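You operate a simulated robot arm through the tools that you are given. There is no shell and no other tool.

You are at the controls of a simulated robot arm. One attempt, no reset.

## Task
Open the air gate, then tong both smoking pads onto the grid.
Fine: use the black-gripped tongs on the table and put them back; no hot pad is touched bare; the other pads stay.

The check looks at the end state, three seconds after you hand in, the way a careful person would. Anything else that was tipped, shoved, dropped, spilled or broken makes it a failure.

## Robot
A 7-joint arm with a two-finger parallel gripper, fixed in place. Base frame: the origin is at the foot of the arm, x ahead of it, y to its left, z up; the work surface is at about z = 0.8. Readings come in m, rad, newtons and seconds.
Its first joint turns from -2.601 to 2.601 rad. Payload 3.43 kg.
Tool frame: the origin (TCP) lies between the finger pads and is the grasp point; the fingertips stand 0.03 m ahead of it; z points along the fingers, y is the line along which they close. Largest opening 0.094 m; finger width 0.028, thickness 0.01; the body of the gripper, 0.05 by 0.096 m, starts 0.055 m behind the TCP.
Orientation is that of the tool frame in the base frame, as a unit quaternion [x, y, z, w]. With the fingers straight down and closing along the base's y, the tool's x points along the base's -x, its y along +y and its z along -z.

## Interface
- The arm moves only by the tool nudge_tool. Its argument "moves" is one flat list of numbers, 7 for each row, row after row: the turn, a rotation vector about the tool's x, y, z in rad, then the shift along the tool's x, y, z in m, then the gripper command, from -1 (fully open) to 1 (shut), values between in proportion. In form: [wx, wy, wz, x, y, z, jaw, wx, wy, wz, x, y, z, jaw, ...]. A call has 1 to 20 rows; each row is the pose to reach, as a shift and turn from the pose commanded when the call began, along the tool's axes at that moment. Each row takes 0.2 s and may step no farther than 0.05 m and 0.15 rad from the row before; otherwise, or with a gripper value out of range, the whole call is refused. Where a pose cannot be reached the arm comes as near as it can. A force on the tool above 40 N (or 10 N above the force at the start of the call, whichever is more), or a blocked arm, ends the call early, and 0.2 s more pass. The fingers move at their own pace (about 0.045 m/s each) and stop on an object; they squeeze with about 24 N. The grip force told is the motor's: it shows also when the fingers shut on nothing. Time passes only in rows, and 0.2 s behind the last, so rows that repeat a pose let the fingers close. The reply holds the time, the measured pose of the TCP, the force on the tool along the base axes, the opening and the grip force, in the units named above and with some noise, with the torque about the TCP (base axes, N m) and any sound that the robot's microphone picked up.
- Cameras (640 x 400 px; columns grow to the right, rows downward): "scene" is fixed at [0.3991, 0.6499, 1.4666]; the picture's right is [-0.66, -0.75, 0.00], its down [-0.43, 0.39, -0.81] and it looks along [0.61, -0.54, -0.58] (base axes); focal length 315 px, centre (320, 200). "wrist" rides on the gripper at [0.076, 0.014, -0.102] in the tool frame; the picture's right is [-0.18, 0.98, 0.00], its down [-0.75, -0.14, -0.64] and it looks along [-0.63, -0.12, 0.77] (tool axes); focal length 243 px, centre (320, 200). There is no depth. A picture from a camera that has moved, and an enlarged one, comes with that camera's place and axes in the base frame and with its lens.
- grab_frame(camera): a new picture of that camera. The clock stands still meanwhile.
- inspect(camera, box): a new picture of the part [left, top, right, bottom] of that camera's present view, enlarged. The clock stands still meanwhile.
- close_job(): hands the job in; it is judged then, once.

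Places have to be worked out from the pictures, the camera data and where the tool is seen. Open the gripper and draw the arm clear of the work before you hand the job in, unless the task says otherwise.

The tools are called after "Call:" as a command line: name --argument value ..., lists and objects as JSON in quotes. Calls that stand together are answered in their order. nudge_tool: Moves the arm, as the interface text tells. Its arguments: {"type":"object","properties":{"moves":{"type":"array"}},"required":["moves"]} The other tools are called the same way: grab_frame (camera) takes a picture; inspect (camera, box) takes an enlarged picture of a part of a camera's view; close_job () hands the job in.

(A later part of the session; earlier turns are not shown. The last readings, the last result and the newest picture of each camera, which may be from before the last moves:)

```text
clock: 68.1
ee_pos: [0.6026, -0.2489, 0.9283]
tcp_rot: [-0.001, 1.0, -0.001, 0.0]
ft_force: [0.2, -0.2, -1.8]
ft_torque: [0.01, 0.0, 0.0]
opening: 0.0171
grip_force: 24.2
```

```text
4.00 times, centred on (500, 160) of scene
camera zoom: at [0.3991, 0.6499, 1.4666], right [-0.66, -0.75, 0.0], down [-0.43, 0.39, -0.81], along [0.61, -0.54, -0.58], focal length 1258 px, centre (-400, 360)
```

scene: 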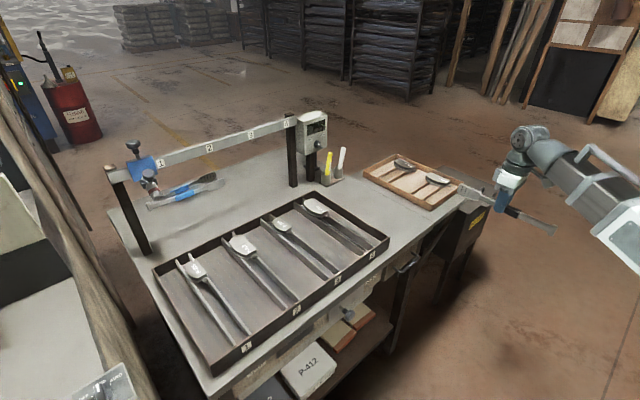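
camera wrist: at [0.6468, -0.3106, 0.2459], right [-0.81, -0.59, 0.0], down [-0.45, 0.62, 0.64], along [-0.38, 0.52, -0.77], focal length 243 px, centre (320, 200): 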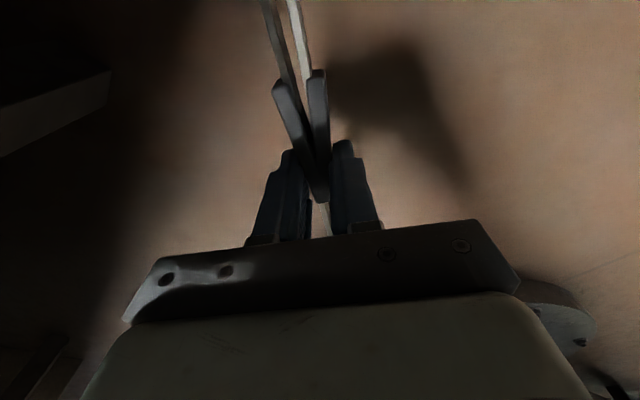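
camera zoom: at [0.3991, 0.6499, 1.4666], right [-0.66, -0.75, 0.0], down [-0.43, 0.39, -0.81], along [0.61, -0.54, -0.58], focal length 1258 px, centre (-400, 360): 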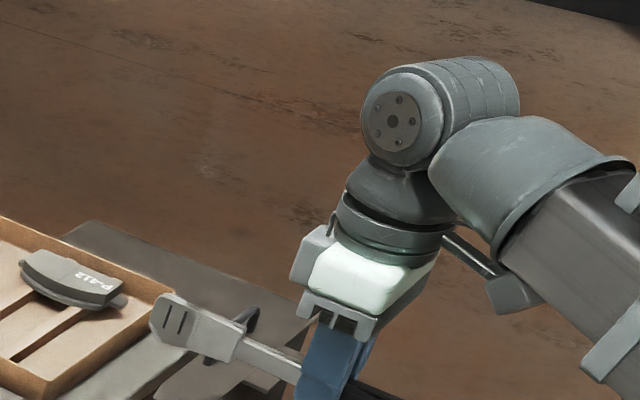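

The tongs are aligned with +x and level; nothing else was touched. I carry them over to their original place on the table, at a safe height.

Call:
nudge_tool --moves '[0, 0, 0, -0.008, 0.004, 0, 1, 0, 0, 0, -0.024, 0.013, 0, 1, 0, 0, 0, -0.046, 0.026, 0, 1, 0, 0, 0, -0.069, 0.039, 0, 1, 0, 0, 0, -0.092, 0.052, 0, 1, 0, 0, 0, -0.115, 0.065, 0, 1, 0, 0, 0, -0.138, 0.078, 0, 1, 0, 0, 0, -0.161, 0.091, 0, 1, 0, 0, 0, -0.184, 0.104, 0, 1, 0, 0, 0, -0.207, 0.117, 0, 1, 0, 0, 0, -0.23, 0.13, 0, 1, 0, 0, 0, -0.253, 0.143, 0, 1, 0, 0, 0, -0.276, 0.157, 0, 1, 0, 0, 0, -0.296, 0.169, 0, 1, 0, 0, 0, -0.31, 0.178, 0, 1, 0, 0, 0, -0.316, 0.182, 0, 1]'

Call:
inspect --camera "scene" --box '[300, 110, 460, 210]'

Call:
grab_frame --camera "wrist"

```text
clock: 71.5
ee_pos: [0.9191, -0.0657, 0.9275]
tcp_rot: [-0.001, 1.0, -0.001, 0.0]
ft_force: [0.7, -0.2, -2.1]
ft_torque: [-0.01, 0.0, -0.01]
opening: 0.0169
grip_force: 23.8
```

```text
4.00 times, centred on (380, 160) of scene
camera zoom: at [0.3991, 0.6499, 1.4666], right [-0.66, -0.75, 0.0], down [-0.43, 0.39, -0.81], along [0.61, -0.54, -0.58], focal length 1258 px, centre (80, 360)
```

zoom: 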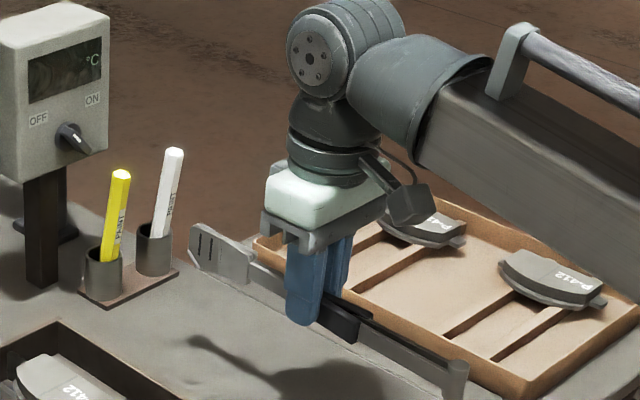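

```text
taken
camera wrist: at [0.8418, -0.0513, 1.0304], right [0.18, 0.98, 0.0], down [0.75, -0.14, 0.64], along [0.63, -0.12, -0.77], focal length 243 px, centre (320, 200)
```

wrist: 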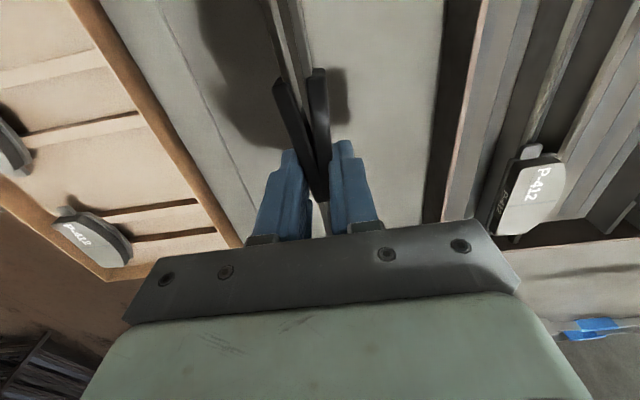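

Positioned over the original spot with the table clear below. I lower the tongs gently onto the table.

Call:
nudge_tool --moves '[0, 0, 0, 0, 0, 0.01, 1, 0, 0, 0, 0, 0, 0.025, 1, 0, 0, 0, 0, 0, 0.04, 1, 0, 0, 0, 0, 0, 0.055, 1, 0, 0, 0, 0, 0, 0.067, 1, 0, 0, 0, 0, 0, 0.075, 1, 0, 0, 0, 0, 0, 0.081, 1, 0, 0, 0, 0, 0, 0.084, 1]'

Call:
inspect --camera "scene" --box '[320, 150, 448, 230]'

```text
clock: 73.3
ee_pos: [0.9169, -0.0638, 0.8412]
tcp_rot: [-0.001, 1.0, 0.0, 0.0]
ft_force: [0.6, 0.8, -1.2]
ft_torque: [0.03, 0.02, 0.01]
opening: 0.017
grip_force: 24.1
```

```text
5.00 times, centred on (384, 190) of scene
camera zoom: at [0.3991, 0.6499, 1.4666], right [-0.66, -0.75, 0.0], down [-0.43, 0.39, -0.81], along [0.61, -0.54, -0.58], focal length 1573 px, centre (0, 250)
```

zoom: 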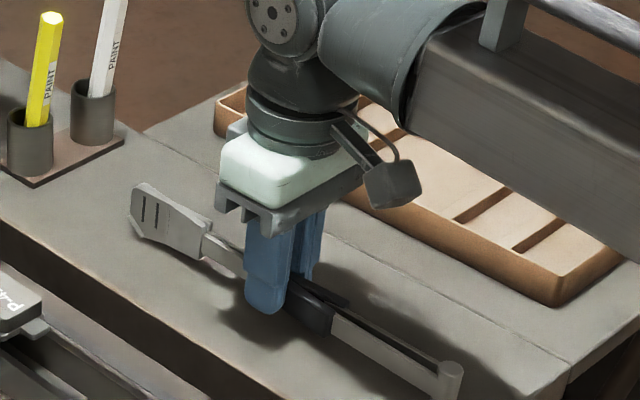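

Almost touching down. I lower the last millimetres and open slowly, letting the tongs spring apart on the table.

Call:
nudge_tool --moves '[0, 0, 0, 0, 0, 0.002, 1, 0, 0, 0, 0, 0, 0.0035, 0.8, 0, 0, 0, 0, 0, 0.0035, 0.6, 0, 0, 0, 0, 0, 0.0035, 0.4, 0, 0, 0, 0, 0, 0.0035, 0.2, 0, 0, 0, 0, 0, 0.0035, 0, 0, 0, 0, 0, 0, 0.0035, -0.2, 0, 0, 0, 0, 0, 0.0035, -0.4, 0, 0, 0, 0, 0, 0.0035, -0.7, 0, 0, 0, 0, 0, 0.0035, -1, 0, 0, 0, 0, 0, 0.0035, -1]'

Call:
inspect --camera "scene" --box '[320, 150, 448, 230]'

Call:
grab_frame --camera "wrist"

```text
clock: 75.7
ee_pos: [0.9168, -0.065, 0.8391]
tcp_rot: [-0.001, 1.0, 0.0, 0.0]
ft_force: [-0.3, 0.1, 0.1]
ft_torque: [0.01, -0.01, -0.05]
opening: 0.094
grip_force: 0.1
```

```text
5.00 times, centred on (384, 190) of scene
camera zoom: at [0.3991, 0.6499, 1.4666], right [-0.66, -0.75, 0.0], down [-0.43, 0.39, -0.81], along [0.61, -0.54, -0.58], focal length 1573 px, centre (0, 250)
```

zoom: 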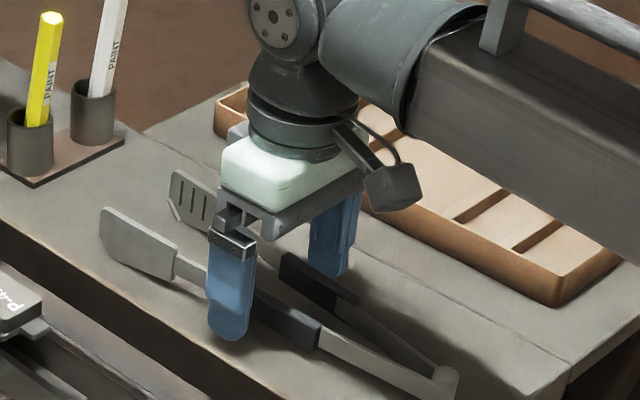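

```text
taken
camera wrist: at [0.8405, -0.0515, 0.9417], right [0.18, 0.98, 0.0], down [0.75, -0.14, 0.64], along [0.63, -0.12, -0.77], focal length 243 px, centre (320, 200)
```

wrist: 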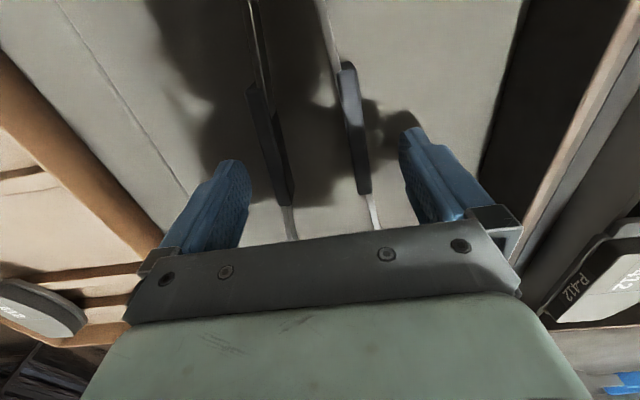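

The tongs are back on the table, open and in their original place. This time I'll take them at their balance point, again with the tool tilted outward; I tilt in place and then close in steps.

Call:
nudge_tool --moves '[0, -0.08, 0, 0, 0, 0, -1, 0, -0.18, 0, 0.001, 0, 0, -1, 0, -0.27, 0, 0.002, 0, 0, -1, 0, -0.315, 0, 0.002, 0, 0, -1, 0, -0.315, 0, 0.002, 0, 0, -0.8, 0, -0.315, 0, 0.002, 0, 0, -0.6, 0, -0.315, 0, 0.002, 0, 0, -0.5, 0, -0.315, 0, 0.002, 0, 0, -0.45, 0, -0.315, 0, 0.002, 0, 0, -0.45]'

Call:
grab_frame --camera "wrist"

Call:
inspect --camera "scene" --box '[320, 150, 448, 230]'

```text
clock: 77.7
ee_pos: [0.9151, -0.0657, 0.8387]
tcp_rot: [-0.001, 0.988, -0.001, 0.157]
ft_force: [-0.8, 0.6, 0.4]
ft_torque: [-0.01, 0.01, 0.01]
opening: 0.0679
grip_force: 0.0
```

```text
taken
camera wrist: at [0.8104, -0.0515, 0.9136], right [0.17, 0.98, 0.06], down [0.52, -0.14, 0.84], along [0.84, -0.12, -0.53], focal length 243 px, centre (320, 200)
```

wrist: 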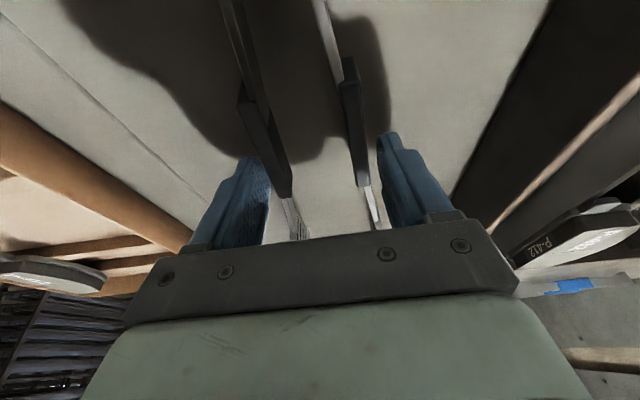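

```text
5.00 times, centred on (384, 190) of scene
camera zoom: at [0.3991, 0.6499, 1.4666], right [-0.66, -0.75, 0.0], down [-0.43, 0.39, -0.81], along [0.61, -0.54, -0.58], focal length 1573 px, centre (0, 250)
```

zoom: 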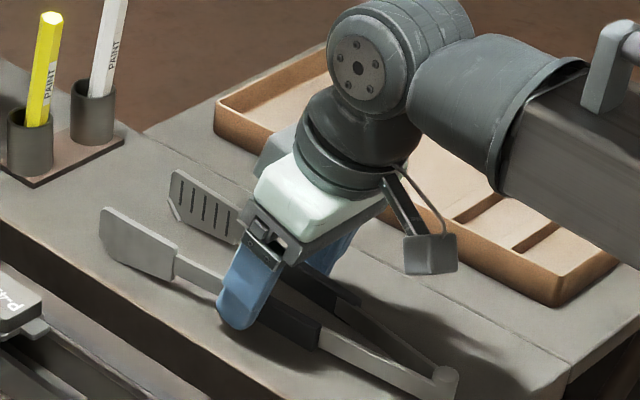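

The fingers sit a little far forward on the grips and 2 mm off-centre. I shift back 8 mm and 2 mm sideways, then close gradually.

Call:
nudge_tool --moves '[0, 0, 0, 0.004, 0.001, -0.0013, -0.5, 0, 0, 0, 0.0076, 0.002, -0.0025, -0.45, 0, 0, 0, 0.0076, 0.002, -0.0025, -0.4, 0, 0, 0, 0.0076, 0.002, -0.0025, -0.35, 0, 0, 0, 0.0076, 0.002, -0.0025, -0.3, 0, 0, 0, 0.0076, 0.002, -0.0025, -0.3]'

Call:
nudge_tool --moves '[0, 0, 0, 0, 0, 0, -0.25, 0, 0, 0, 0, 0, 0, -0.25, 0, 0, 0, 0, 0, 0, -0.25]'

Call:
nudge_tool --moves '[0, 0, 0, 0, 0, 0, -0.2, 0, 0, 0, 0, 0, 0, -0.2, 0, 0, 0, 0, 0, 0, -0.2]'

Call:
nudge_tool --moves '[0, 0, 0, 0, 0, 0, -0.15, 0, 0, 0, 0, 0, 0, -0.15, 0, 0, 0, 0, 0, 0, -0.15]'

Call:
nudge_tool --moves '[0, 0, 0, 0, 0, 0, -0.1, 0, 0, 0, 0, 0, 0, -0.1, 0, 0, 0, 0, 0, 0, -0.1]'

```text
clock: 79.1
ee_pos: [0.9081, -0.0632, 0.8399]
tcp_rot: [-0.001, 0.988, 0.0, 0.156]
ft_force: [-0.5, 0.5, 0.0]
ft_torque: [0.01, 0.0, 0.0]
opening: 0.061
grip_force: 0.1
```

```text
clock: 79.9
ee_pos: [0.9079, -0.0631, 0.8389]
tcp_rot: [-0.002, 0.988, -0.001, 0.157]
ft_force: [1.0, -1.6, 0.1]
ft_torque: [-0.04, 0.02, -0.02]
opening: 0.0591
grip_force: 0.7
```

```text
clock: 80.7
ee_pos: [0.9075, -0.0631, 0.8401]
tcp_rot: [-0.002, 0.988, 0.0, 0.157]
ft_force: [0.2, -0.5, 0.5]
ft_torque: [0.0, -0.01, -0.02]
opening: 0.0571
grip_force: 0.7
```

```text
clock: 81.5
ee_pos: [0.9082, -0.064, 0.8401]
tcp_rot: [-0.002, 0.988, -0.001, 0.156]
ft_force: [0.3, -0.3, -1.1]
ft_torque: [0.01, 0.01, 0.03]
opening: 0.0571
grip_force: 4.3
```

```text
clock: 82.3
ee_pos: [0.9073, -0.0641, 0.8396]
tcp_rot: [-0.002, 0.988, -0.001, 0.156]
ft_force: [-0.3, 0.2, -1.2]
ft_torque: [-0.01, -0.07, -0.01]
opening: 0.0551
grip_force: 5.2
```

Full contact is at an opening of 0.057 with about 4–5 N of spring preload. I test the weak hold safely: lift only 8 mm above the table with the tongs nearly fully open.

Call:
nudge_tool --moves '[0, 0, 0, -0.0008, 0, -0.0025, -0.1, 0, 0, 0, -0.0016, 0, -0.005, -0.1, 0, 0, 0, -0.0025, 0, -0.0076, -0.1, 0, 0, 0, -0.0025, 0, -0.0076, -0.1, 0, 0, 0, -0.0025, 0, -0.0076, -0.1]'

Call:
inspect --camera "scene" --box '[330, 170, 426, 230]'

```text
clock: 83.5
ee_pos: [0.9061, -0.0632, 0.8475]
tcp_rot: [-0.002, 0.988, -0.001, 0.156]
ft_force: [-0.1, -0.4, -1.7]
ft_torque: [-0.01, 0.03, 0.02]
opening: 0.0549
grip_force: 4.7
```

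```text
6.67 times, centred on (378, 200) of scene
camera zoom: at [0.3991, 0.6499, 1.4666], right [-0.66, -0.75, 0.0], down [-0.43, 0.39, -0.81], along [0.61, -0.54, -0.58], focal length 2098 px, centre (-67, 200)
```

zoom: 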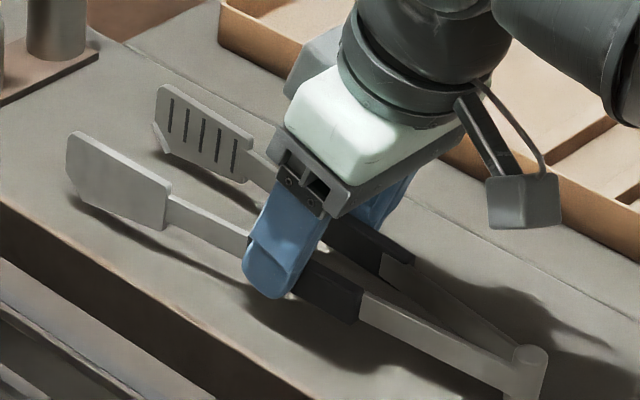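

The tongs hold level even nearly open (4.7 N, almost no torque), so the balance-point grip works. The near pad turns out to be yawed about +0.11 rad (centre ≈(0.867, −0.367)), so I'll match that. Now I squeeze, rise, and carry the tongs over toward the box.

Call:
nudge_tool --moves '[0, 0, 0, 0, 0, 0, 0.1, 0, 0, 0, -0.004, 0, -0.012, 0.2, 0, 0, 0, -0.012, 0, -0.036, 0.2, 0, 0, 0, -0.02, 0, -0.062, 0.2, 0, 0, 0, -0.028, -0.005, -0.088, 0.2, 0, 0.01, 0, -0.026, -0.02, -0.105, 0.2, 0, 0.02, 0, -0.018, -0.04, -0.11, 0.2, 0, 0.03, 0, -0.006, -0.065, -0.112, 0.2, 0, 0.04, 0, 0.006, -0.09, -0.113, 0.2, 0, 0.05, 0, 0.018, -0.115, -0.114, 0.2, 0, 0.06, 0, 0.03, -0.14, -0.115, 0.2, 0, 0.075, 0, 0.042, -0.165, -0.116, 0.2, 0, 0.09, 0, 0.054, -0.19, -0.117, 0.2, 0, 0.105, 0, 0.066, -0.215, -0.118, 0.2, 0, 0.12, 0, 0.078, -0.24, -0.119, 0.2, 0, 0.13, 0, 0.09, -0.265, -0.12, 0.2, 0, 0.14, 0, 0.102, -0.288, -0.121, 0.2, 0, 0.15, 0, 0.112, -0.305, -0.122, 0.2, 0, 0.15, 0, 0.1188, -0.317, -0.1229, 0.2]'

Call:
inspect --camera "scene" --box '[400, 110, 528, 190]'

Call:
inspect --camera "scene" --box '[376, 144, 440, 184]'

```text
clock: 87.5
ee_pos: [0.7588, -0.3815, 0.9282]
tcp_rot: [-0.002, 0.997, 0.0, 0.082]
ft_force: [-0.6, 0.2, -1.6]
ft_torque: [0.0, 0.0, -0.03]
opening: 0.0394
grip_force: 8.1
```

```text
5.00 times, centred on (464, 150) of scene
camera zoom: at [0.3991, 0.6499, 1.4666], right [-0.66, -0.75, 0.0], down [-0.43, 0.39, -0.81], along [0.61, -0.54, -0.58], focal length 1573 px, centre (-400, 450)
```

zoom: 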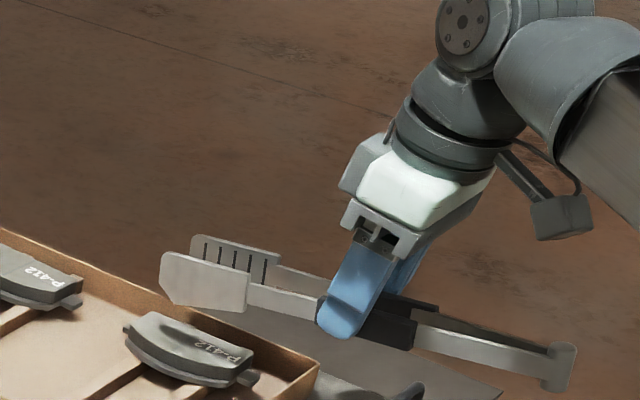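

```text
10.00 times, centred on (408, 164) of scene
camera zoom: at [0.3991, 0.6499, 1.4666], right [-0.66, -0.75, 0.0], down [-0.43, 0.39, -0.81], along [0.61, -0.54, -0.58], focal length 3146 px, centre (-560, 560)
```

zoom: 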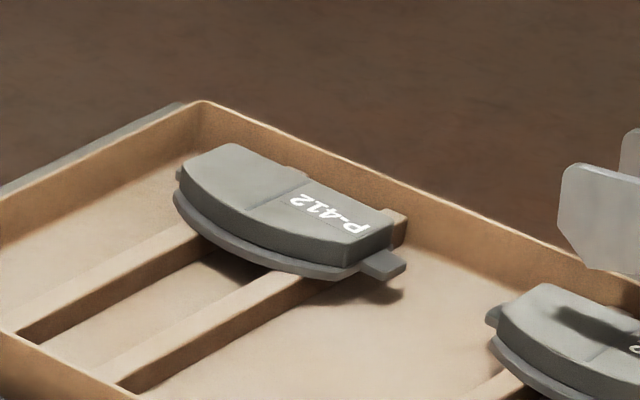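

Stable and balanced. I yaw the tongs by 0.11 rad to match the near pad, lower to about 1 cm above it, and open to the tested width.

Call:
nudge_tool --moves '[-0.006, 0, -0.036, 0.002, 0, 0.004, 0.2, -0.012, 0, -0.072, 0.004, 0.001, 0.01, 0.2, -0.018, 0, -0.1085, 0.006, 0.001, 0.016, 0.2, -0.018, 0, -0.1085, 0.0077, 0.001, 0.022, 0.2, -0.018, 0, -0.1085, 0.0077, 0.001, 0.022, 0.1, -0.018, 0, -0.1085, 0.0077, 0.001, 0.022, 0, -0.018, 0, -0.1085, 0.0077, 0.001, 0.022, -0.06, -0.018, 0, -0.1085, 0.0077, 0.001, 0.022, -0.1, -0.018, 0, -0.1085, 0.0077, 0.001, 0.022, -0.1]'

Call:
inspect --camera "scene" --box '[408, 150, 472, 190]'

Call:
inspect --camera "wrist" --box '[240, 120, 400, 240]'

```text
clock: 89.5
ee_pos: [0.7543, -0.3787, 0.9057]
tcp_rot: [-0.057, 0.995, 0.003, 0.081]
ft_force: [-1.2, 0.7, -0.7]
ft_torque: [0.02, -0.01, -0.01]
opening: 0.0557
grip_force: 5.1
```

```text
10.00 times, centred on (440, 170) of scene
camera zoom: at [0.3991, 0.6499, 1.4666], right [-0.66, -0.75, 0.0], down [-0.43, 0.39, -0.81], along [0.61, -0.54, -0.58], focal length 3146 px, centre (-880, 500)
```

zoom: 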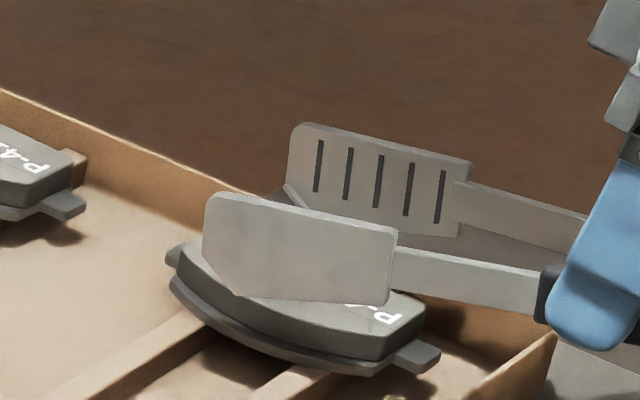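

```text
3.33 times, centred on (320, 180) of wrist
camera zoom: at [0.6609, -0.3765, 0.9947], right [0.07, 1.0, 0.03], down [0.65, -0.07, 0.76], along [0.76, -0.03, -0.65], focal length 809 px, centre (320, 267)
```

zoom: 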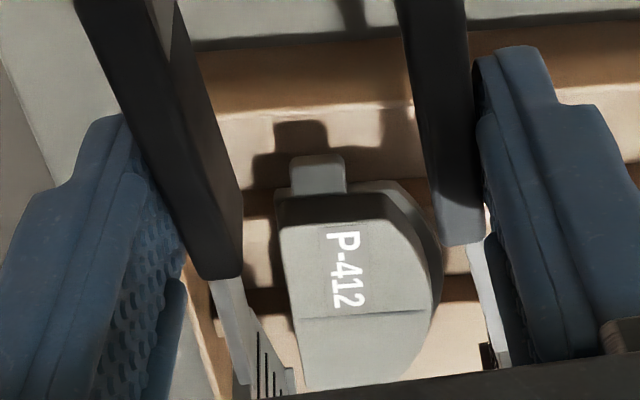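

The wrist view is very clear: the pad lies between the arms at y from −0.3955 to −0.3475 and is nearly straight, while the −y plate is right over its edge. Reducing the yaw to about 0.05 swings the heads 7 mm to −y, centring them.

Call:
nudge_tool --moves '[0.0035, 0, 0.021, 0, 0, 0, -0.1, 0.007, 0, 0.042, 0, 0, 0, -0.1, 0.0104, 0, 0.0631, 0, 0, 0, -0.1, 0.0104, 0, 0.0631, 0, 0, 0, -0.1]'

Call:
inspect --camera "scene" --box '[408, 150, 472, 190]'

Call:
inspect --camera "wrist" --box '[240, 120, 400, 240]'

```text
clock: 90.5
ee_pos: [0.7542, -0.3791, 0.9044]
tcp_rot: [-0.025, 0.996, 0.0, 0.082]
ft_force: [0.0, 0.1, -2.8]
ft_torque: [0.0, 0.03, -0.01]
opening: 0.0504
grip_force: 5.1
```

```text
10.00 times, centred on (440, 170) of scene
camera zoom: at [0.3991, 0.6499, 1.4666], right [-0.66, -0.75, 0.0], down [-0.43, 0.39, -0.81], along [0.61, -0.54, -0.58], focal length 3146 px, centre (-880, 500)
```

zoom: 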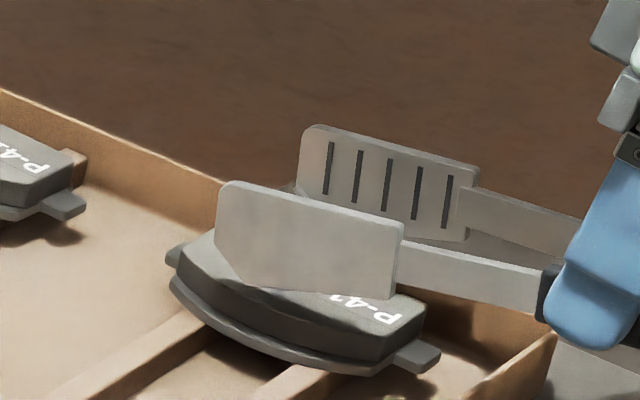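

```text
3.33 times, centred on (320, 180) of wrist
camera zoom: at [0.6602, -0.3697, 0.9937], right [0.13, 0.99, 0.03], down [0.64, -0.11, 0.76], along [0.75, -0.08, -0.65], focal length 809 px, centre (320, 267)
```

zoom: 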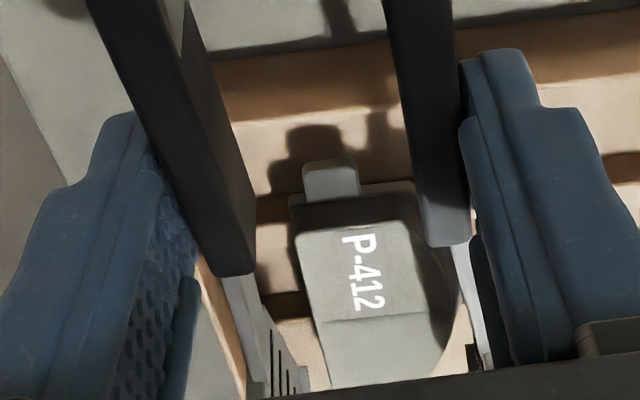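

Now the pad edges (−0.395 to −0.347) are centred between the plates (centre −0.372). The opening crept to 0.050, so I open a bit more and check before lowering.

Call:
nudge_tool --moves '[0, 0, 0, 0, 0.001, 0, -0.14, 0, 0, 0, 0, 0.001, 0, -0.17, 0, 0, 0, 0, 0.001, 0, -0.17, 0, 0, 0, 0, 0.001, 0, -0.17, 0, 0, 0, 0, 0.001, 0, -0.17]'

Call:
inspect --camera "wrist" --box '[240, 120, 400, 240]'

```text
clock: 91.7
ee_pos: [0.7524, -0.3777, 0.9056]
tcp_rot: [-0.024, 0.996, 0.001, 0.082]
ft_force: [-0.4, 0.1, -0.2]
ft_torque: [0.01, -0.04, 0.0]
opening: 0.0549
grip_force: 0.1
```

```text
3.33 times, centred on (320, 180) of wrist
camera zoom: at [0.6602, -0.3687, 0.9942], right [0.13, 0.99, 0.03], down [0.64, -0.11, 0.76], along [0.75, -0.08, -0.65], focal length 809 px, centre (320, 267)
```

zoom: 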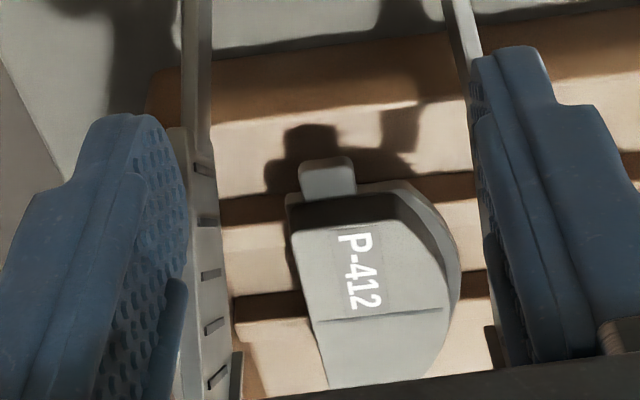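

The grip force has dropped to zero and the tongs are sliding back through the fingers. Time stands still, so I look at once to decide on catching them.

Call:
inspect --camera "scene" --box '[400, 120, 560, 220]'

Call:
grab_frame --camera "wrist"

```text
4.00 times, centred on (480, 170) of scene
camera zoom: at [0.3991, 0.6499, 1.4666], right [-0.66, -0.75, 0.0], down [-0.43, 0.39, -0.81], along [0.61, -0.54, -0.58], focal length 1258 px, centre (-320, 320)
```

zoom: 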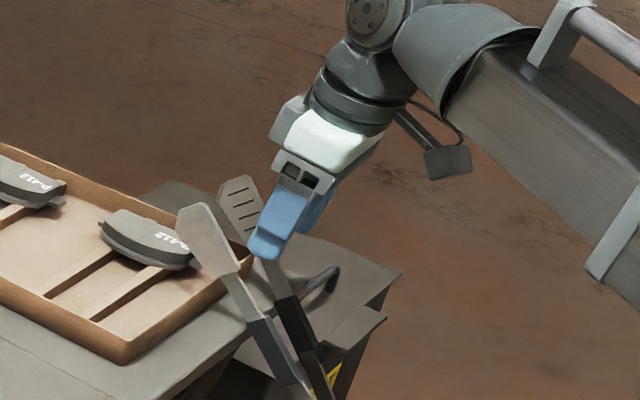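

```text
taken
camera wrist: at [0.6602, -0.3687, 0.9942], right [0.13, 0.99, 0.03], down [0.64, -0.11, 0.76], along [0.75, -0.08, -0.65], focal length 243 px, centre (320, 200)
```

wrist: 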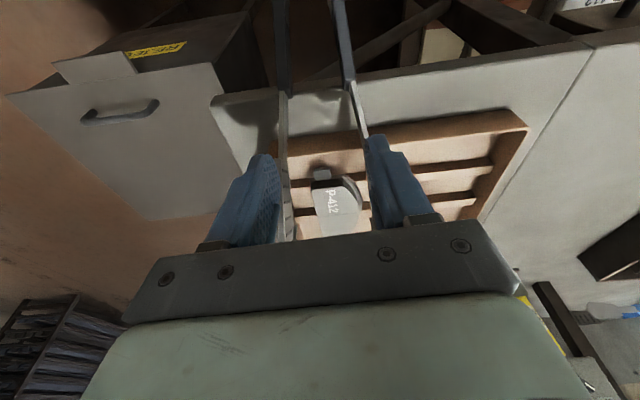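

The tongs are tipping hinge-down, with the head plates still near the fingertips and wider than the finger opening. I close at once to try to catch them there.

Call:
nudge_tool --moves '[0, 0, 0, 0.002, 0, 0.015, 1, 0, 0, 0, 0.002, 0, 0.015, 1, 0, 0, 0, 0.002, 0, 0.015, 1]'

Call:
inspect --camera "scene" --box '[400, 120, 560, 220]'

Call:
grab_frame --camera "scene"

```text
clock: 92.1
ee_pos: [0.7566, -0.3803, 0.8991]
tcp_rot: [-0.024, 0.996, -0.003, 0.089]
ft_force: [0.9, -4.6, 12.2]
ft_torque: [-0.35, -0.23, 0.03]
opening: 0.0218
grip_force: 1.1
stopped in row 2: the force on the tool passed its limit at 58 N (the readings are from after the stop); the commanded pose is now the measured one
```

```text
4.00 times, centred on (480, 170) of scene
camera zoom: at [0.3991, 0.6499, 1.4666], right [-0.66, -0.75, 0.0], down [-0.43, 0.39, -0.81], along [0.61, -0.54, -0.58], focal length 1258 px, centre (-320, 320)
```

zoom: 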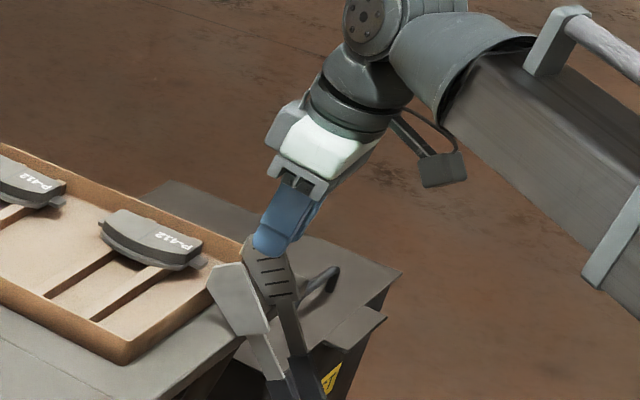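

```text
taken
```

scene: 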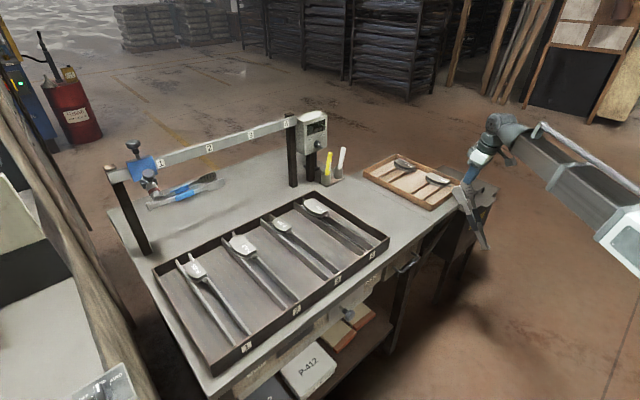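

The tongs did not fall: something holds them by the heads. I look closely before doing anything else.

Call:
inspect --camera "scene" --box '[430, 160, 510, 210]'

Call:
grab_frame --camera "wrist"

Call:
inspect --camera "wrist" --box '[220, 80, 420, 240]'

```text
8.00 times, centred on (470, 185) of scene
camera zoom: at [0.3991, 0.6499, 1.4666], right [-0.66, -0.75, 0.0], down [-0.43, 0.39, -0.81], along [0.61, -0.54, -0.58], focal length 2517 px, centre (-880, 320)
```

zoom: 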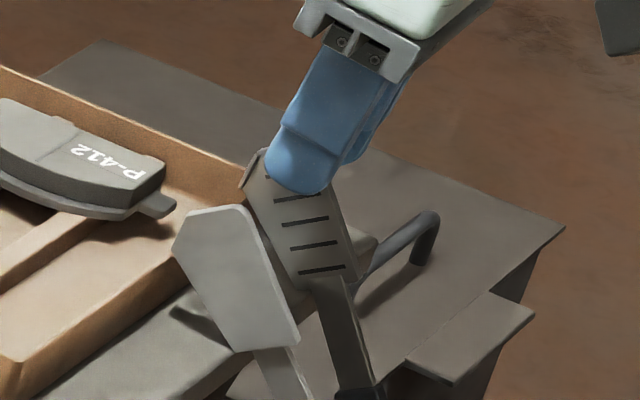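

```text
taken
camera wrist: at [0.6623, -0.3702, 0.9862], right [0.13, 0.99, 0.02], down [0.63, -0.1, 0.77], along [0.76, -0.09, -0.64], focal length 243 px, centre (320, 200)
```

wrist: 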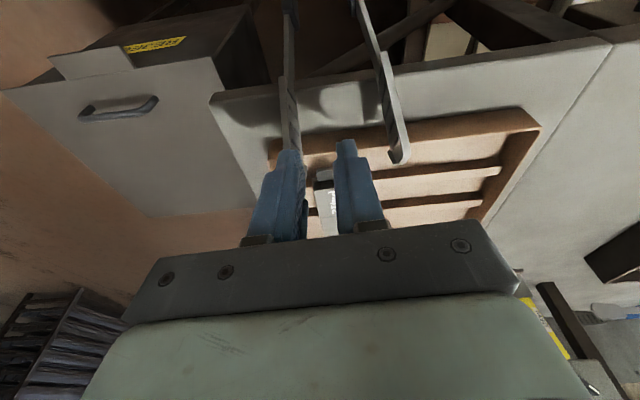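

```text
2.50 times, centred on (320, 160) of wrist
camera zoom: at [0.6623, -0.3702, 0.9862], right [0.13, 0.99, 0.02], down [0.63, -0.1, 0.77], along [0.76, -0.09, -0.64], focal length 606 px, centre (320, 300)
```

zoom: 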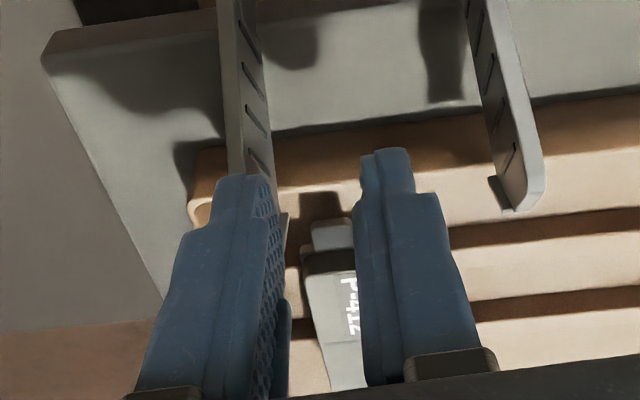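

The −y plate appears to be under or at the −y fingertip and the tongs lean out over the table edge. I hold everything exactly still for one short step to see whether they are at rest or still moving.

Call:
nudge_tool --moves '[0, 0, 0, 0, 0, 0, 0.6]'

Call:
inspect --camera "scene" --box '[430, 160, 510, 210]'

Call:
grab_frame --camera "scene"

```text
clock: 92.5
ee_pos: [0.7573, -0.3785, 0.8985]
tcp_rot: [-0.025, 0.996, -0.003, 0.089]
ft_force: [2.7, 1.0, 18.3]
ft_torque: [-0.29, -0.35, 0.07]
opening: 0.0184
grip_force: 0.1
```

```text
8.00 times, centred on (470, 185) of scene
camera zoom: at [0.3991, 0.6499, 1.4666], right [-0.66, -0.75, 0.0], down [-0.43, 0.39, -0.81], along [0.61, -0.54, -0.58], focal length 2517 px, centre (-880, 320)
```

zoom: 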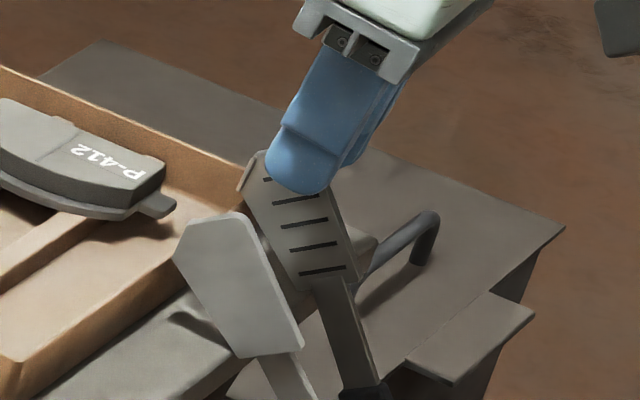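

```text
taken
```

scene: 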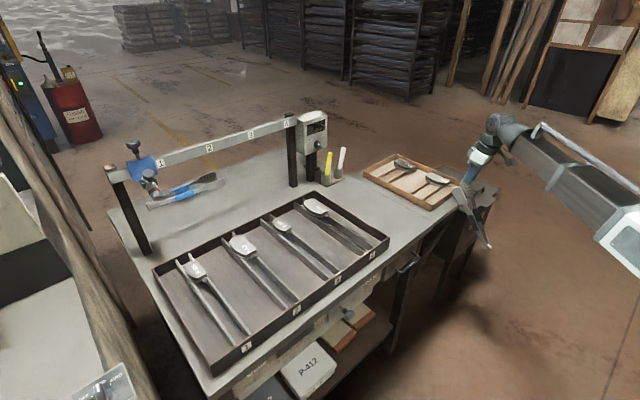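

They are at rest: pinned under the outer front corner of the −y fingertip (18 N; the torque places the contact at y≈−0.396) and leaning over the edge. I slide the fingers slowly to −y while narrowing the gap, keeping the plate pinned, so it can then slip into the narrow gap and be pinched.

Call:
nudge_tool --moves '[0, 0, 0, 0, -0.0025, 0, 0.67, 0, 0, 0, 0, -0.005, 0, 0.74, 0, 0, 0, 0, -0.0075, 0, 0.8, 0, 0, 0, 0, -0.01, 0, 0.86]'

Call:
inspect --camera "scene" --box '[430, 160, 510, 210]'

Call:
inspect --camera "wrist" --box '[220, 80, 420, 240]'

```text
clock: 93.5
ee_pos: [0.7556, -0.3904, 0.897]
tcp_rot: [-0.027, 0.996, -0.003, 0.088]
ft_force: [3.7, 1.3, 20.7]
ft_torque: [-0.17, -0.36, 0.06]
opening: 0.0061
grip_force: 0.0
```

```text
8.00 times, centred on (470, 185) of scene
camera zoom: at [0.3991, 0.6499, 1.4666], right [-0.66, -0.75, 0.0], down [-0.43, 0.39, -0.81], along [0.61, -0.54, -0.58], focal length 2517 px, centre (-880, 320)
```

zoom: 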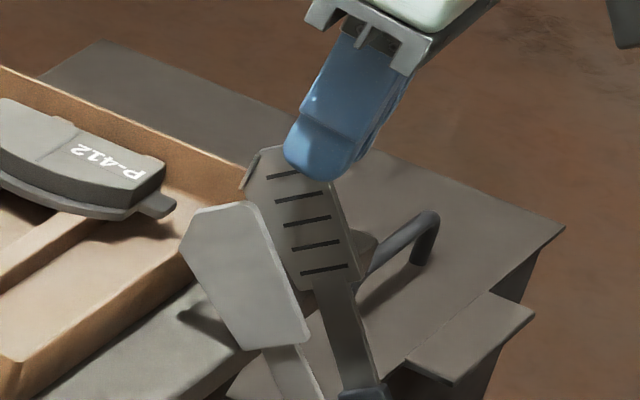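

```text
2.50 times, centred on (320, 160) of wrist
camera zoom: at [0.6623, -0.3801, 0.9859], right [0.13, 0.99, 0.02], down [0.63, -0.1, 0.77], along [0.76, -0.09, -0.64], focal length 606 px, centre (320, 300)
```

zoom: 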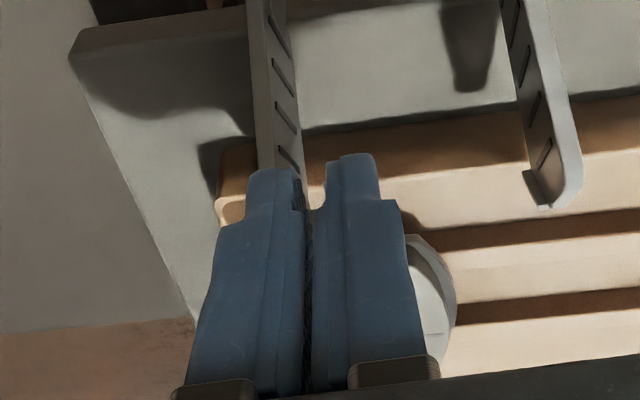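

The tongs stay pinned and follow the finger by friction (20 N). Rather than let go, I'll use that friction to draw the heads slowly inward (+x) over the box wall until the tongs balance on it, checking after each centimetre.

Call:
nudge_tool --moves '[0, 0, 0, -0.003, 0, 0.0005, 0.86, 0, 0, 0, -0.006, 0, 0.001, 0.86, 0, 0, 0, -0.0099, -0.0005, 0.0018, 0.86]'

Call:
inspect --camera "scene" --box '[430, 160, 510, 210]'

```text
clock: 94.3
ee_pos: [0.7653, -0.3903, 0.8985]
tcp_rot: [-0.025, 0.996, -0.003, 0.087]
ft_force: [-7.4, 1.7, 11.2]
ft_torque: [-0.08, 0.08, -0.06]
opening: 0.0057
grip_force: 0.0
```

```text
8.00 times, centred on (470, 185) of scene
camera zoom: at [0.3991, 0.6499, 1.4666], right [-0.66, -0.75, 0.0], down [-0.43, 0.39, -0.81], along [0.61, -0.54, -0.58], focal length 2517 px, centre (-880, 320)
```

zoom: 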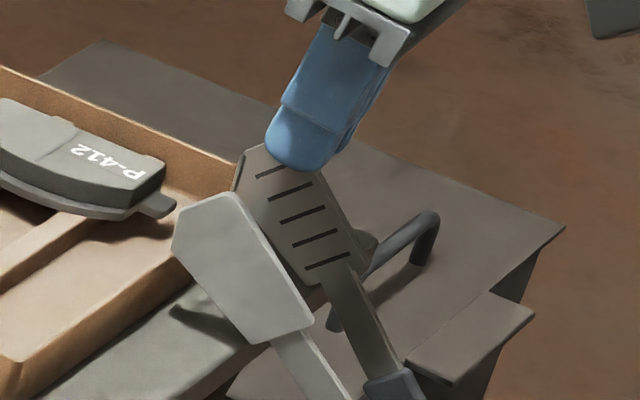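

It works: the heads moved in with the finger without slipping and the tongs lean less steeply. I continue, pressing slightly more.

Call:
nudge_tool --moves '[0, 0, 0, -0.003, 0, 0.0012, 0.86, 0, 0, 0, -0.0063, -0.0003, 0.0025, 0.86, 0, 0, 0, -0.0096, -0.0005, 0.0037, 0.86]'

Call:
inspect --camera "scene" --box '[430, 160, 510, 210]'

```text
clock: 95.0
ee_pos: [0.7732, -0.3902, 0.899]
tcp_rot: [-0.024, 0.996, -0.004, 0.09]
ft_force: [-7.5, 1.3, 19.2]
ft_torque: [-0.13, -0.01, -0.09]
opening: 0.0053
grip_force: 0.0
stopped in row 3: the force on the tool passed its limit at 42 N (the readings are from after the stop); the commanded pose is now the measured one
```

```text
8.00 times, centred on (470, 185) of scene
camera zoom: at [0.3991, 0.6499, 1.4666], right [-0.66, -0.75, 0.0], down [-0.43, 0.39, -0.81], along [0.61, -0.54, -0.58], focal length 2517 px, centre (-880, 320)
```

zoom: 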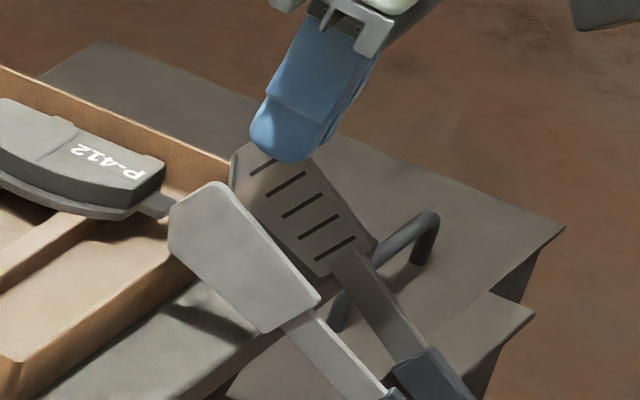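

The force is rising as the plate levers round, so I continue inward with a very slight rise.

Call:
nudge_tool --moves '[0, 0, 0, -0.0025, 0, 0.0002, 0.86, 0, 0, 0, -0.005, -0.0002, 0.0002, 0.86, 0, 0, 0, -0.008, -0.0004, 0.0004, 0.86]'

Call:
inspect --camera "scene" --box '[430, 160, 510, 210]'

```text
clock: 95.8
ee_pos: [0.7828, -0.3887, 0.8999]
tcp_rot: [-0.024, 0.996, -0.004, 0.091]
ft_force: [-4.8, 3.4, 23.0]
ft_torque: [-0.14, -0.1, -0.02]
opening: 0.0051
grip_force: 0.0
```

```text
8.00 times, centred on (470, 185) of scene
camera zoom: at [0.3991, 0.6499, 1.4666], right [-0.66, -0.75, 0.0], down [-0.43, 0.39, -0.81], along [0.61, -0.54, -0.58], focal length 2517 px, centre (-880, 320)
```

zoom: 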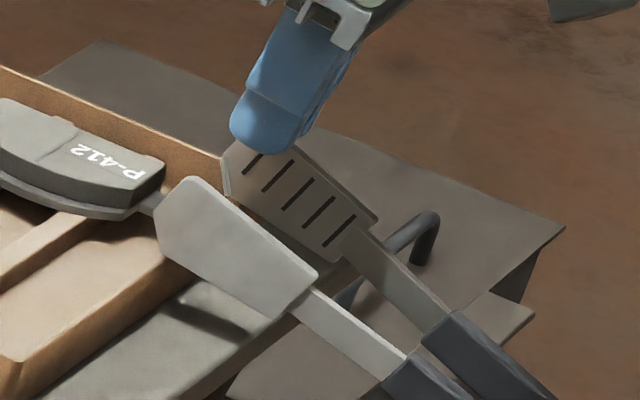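

Good: the tongs are levelling out over the wall. I keep drawing inward at the same height.

Call:
nudge_tool --moves '[0, 0, 0, -0.003, 0, 0.0002, 0.86, 0, 0, 0, -0.006, -0.0002, 0.0004, 0.86, 0, 0, 0, -0.009, -0.0004, 0.0008, 0.86, 0, 0, 0, -0.012, -0.0006, 0.0012, 0.86]'

Call:
inspect --camera "scene" --box '[430, 160, 510, 210]'

Call:
inspect --camera "wrist" --box '[220, 80, 420, 240]'

```text
clock: 96.8
ee_pos: [0.794, -0.3914, 0.9015]
tcp_rot: [-0.024, 0.996, -0.003, 0.09]
ft_force: [-2.2, 0.6, 6.9]
ft_torque: [-0.07, 0.07, -0.03]
opening: 0.006
grip_force: 0.1
```

```text
8.00 times, centred on (470, 185) of scene
camera zoom: at [0.3991, 0.6499, 1.4666], right [-0.66, -0.75, 0.0], down [-0.43, 0.39, -0.81], along [0.61, -0.54, -0.58], focal length 2517 px, centre (-880, 320)
```

zoom: 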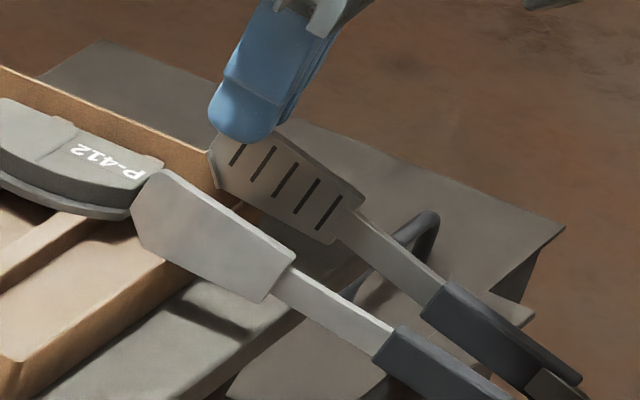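

```text
2.50 times, centred on (320, 160) of wrist
camera zoom: at [0.6992, -0.3808, 0.9879], right [0.13, 0.99, 0.02], down [0.63, -0.1, 0.77], along [0.76, -0.09, -0.64], focal length 606 px, centre (320, 300)
```

zoom: 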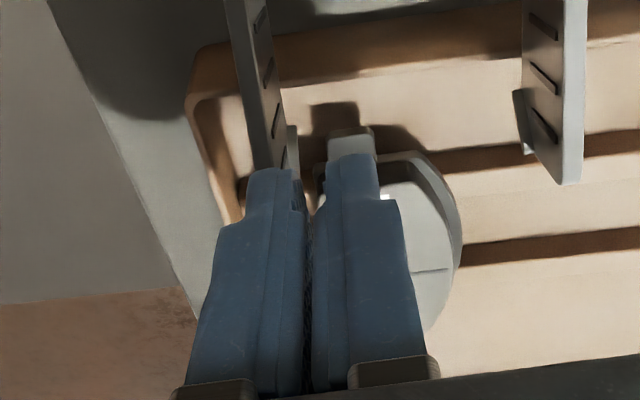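

The tongs now lean only about 30°. The wrist view shows that each head has a small inward lip; I look at it closely before going on.

Call:
inspect --camera "wrist" --box '[380, 70, 476, 160]'

Call:
inspect --camera "scene" --box '[440, 165, 480, 190]'

Call:
inspect --camera "scene" --box '[440, 170, 520, 220]'

```text
4.44 times, centred on (428, 115) of wrist
camera zoom: at [0.6992, -0.3808, 0.9879], right [0.13, 0.99, 0.02], down [0.63, -0.1, 0.77], along [0.76, -0.09, -0.64], focal length 1078 px, centre (-160, 578)
```

zoom: 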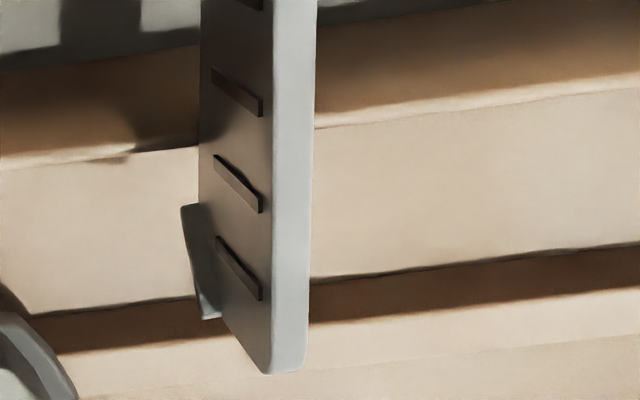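

```text
16.00 times, centred on (460, 178) of scene
camera zoom: at [0.3991, 0.6499, 1.4666], right [-0.66, -0.75, 0.0], down [-0.43, 0.39, -0.81], along [0.61, -0.54, -0.58], focal length 5034 px, centre (-1920, 560)
```

zoom: 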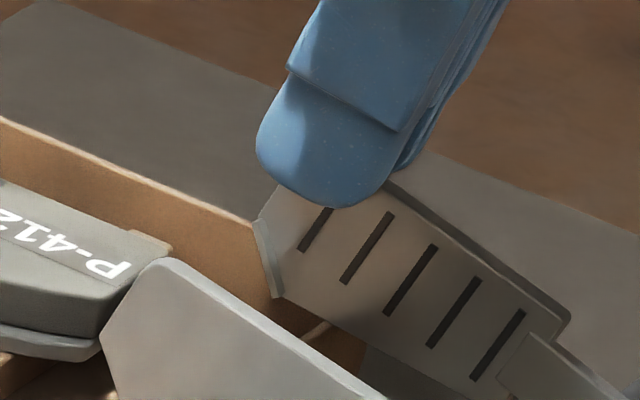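

```text
8.00 times, centred on (480, 195) of scene
camera zoom: at [0.3991, 0.6499, 1.4666], right [-0.66, -0.75, 0.0], down [-0.43, 0.39, -0.81], along [0.61, -0.54, -0.58], focal length 2517 px, centre (-960, 240)
```

zoom: 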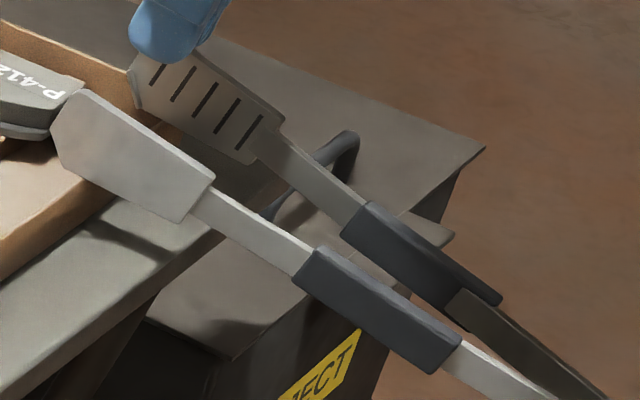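

The lips are tiny (about 5 mm), no obstacle. I keep drawing the tongs inward; the finger stays well above the pad's top.

Call:
nudge_tool --moves '[0, 0, 0, -0.0035, -0.0002, 0.001, 0.86, 0, 0, 0, -0.007, -0.0004, 0.002, 0.86, 0, 0, 0, -0.0105, -0.0005, 0.003, 0.86, 0, 0, 0, -0.014, -0.0007, 0.0038, 0.86, 0, 0, 0, -0.0175, -0.0009, 0.0046, 0.86]'

Call:
inspect --camera "scene" --box '[430, 160, 526, 220]'

Call:
inspect --camera "wrist" --box '[220, 80, 420, 240]'

```text
clock: 98.0
ee_pos: [0.8127, -0.3906, 0.899]
tcp_rot: [-0.025, 0.996, -0.003, 0.091]
ft_force: [-2.5, -0.2, 5.4]
ft_torque: [-0.07, 0.05, -0.05]
opening: 0.0064
grip_force: 0.0
```

```text
6.67 times, centred on (478, 190) of scene
camera zoom: at [0.3991, 0.6499, 1.4666], right [-0.66, -0.75, 0.0], down [-0.43, 0.39, -0.81], along [0.61, -0.54, -0.58], focal length 2098 px, centre (-733, 267)
```

zoom: 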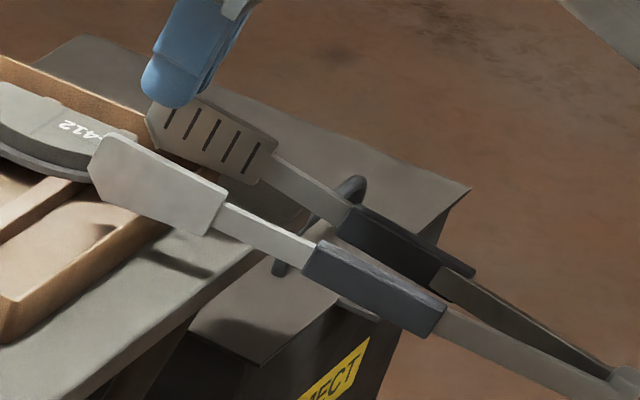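

```text
2.50 times, centred on (320, 160) of wrist
camera zoom: at [0.718, -0.3806, 0.9868], right [0.13, 0.99, 0.02], down [0.63, -0.1, 0.77], along [0.76, -0.09, -0.64], focal length 606 px, centre (320, 300)
```

zoom: 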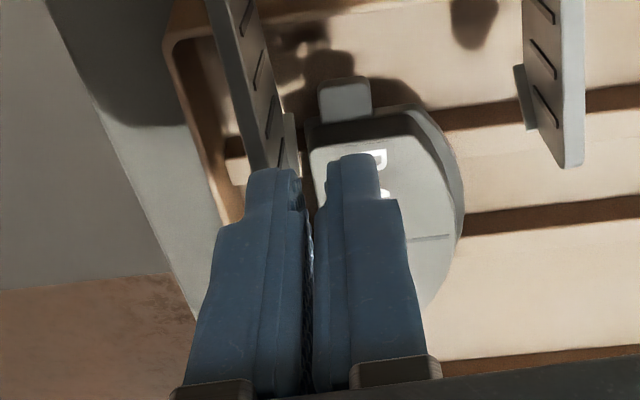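

The tongs are nearly level now, with the plates on either side of the pad. I continue in the same manner.

Call:
nudge_tool --moves '[0, 0, 0, -0.004, -0.0003, 0.0012, 0.86, 0, 0, 0, -0.008, -0.0006, 0.0024, 0.86, 0, 0, 0, -0.012, -0.0009, 0.0035, 0.86, 0, 0, 0, -0.016, -0.0012, 0.0045, 0.86, 0, 0, 0, -0.02, -0.0015, 0.0055, 0.86]'

Call:
inspect --camera "scene" --box '[430, 160, 526, 220]'

Call:
inspect --camera "wrist" --box '[220, 80, 420, 240]'

```text
clock: 99.2
ee_pos: [0.832, -0.393, 0.8981]
tcp_rot: [-0.025, 0.996, -0.003, 0.09]
ft_force: [-2.2, 0.3, 3.1]
ft_torque: [-0.06, 0.12, -0.01]
opening: 0.0064
grip_force: 0.1
```

```text
6.67 times, centred on (478, 190) of scene
camera zoom: at [0.3991, 0.6499, 1.4666], right [-0.66, -0.75, 0.0], down [-0.43, 0.39, -0.81], along [0.61, -0.54, -0.58], focal length 2098 px, centre (-733, 267)
```

zoom: 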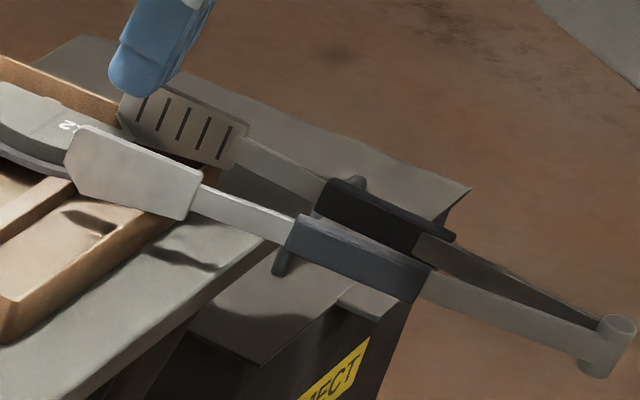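

```text
2.50 times, centred on (320, 160) of wrist
camera zoom: at [0.7378, -0.3815, 0.9844], right [0.13, 0.99, 0.02], down [0.63, -0.1, 0.77], along [0.76, -0.09, -0.64], focal length 606 px, centre (320, 300)
```

zoom: 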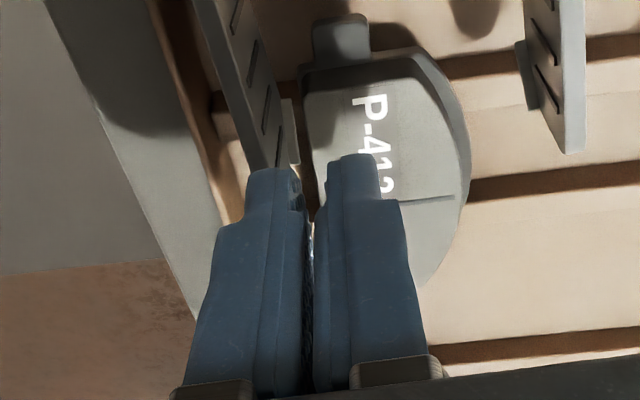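

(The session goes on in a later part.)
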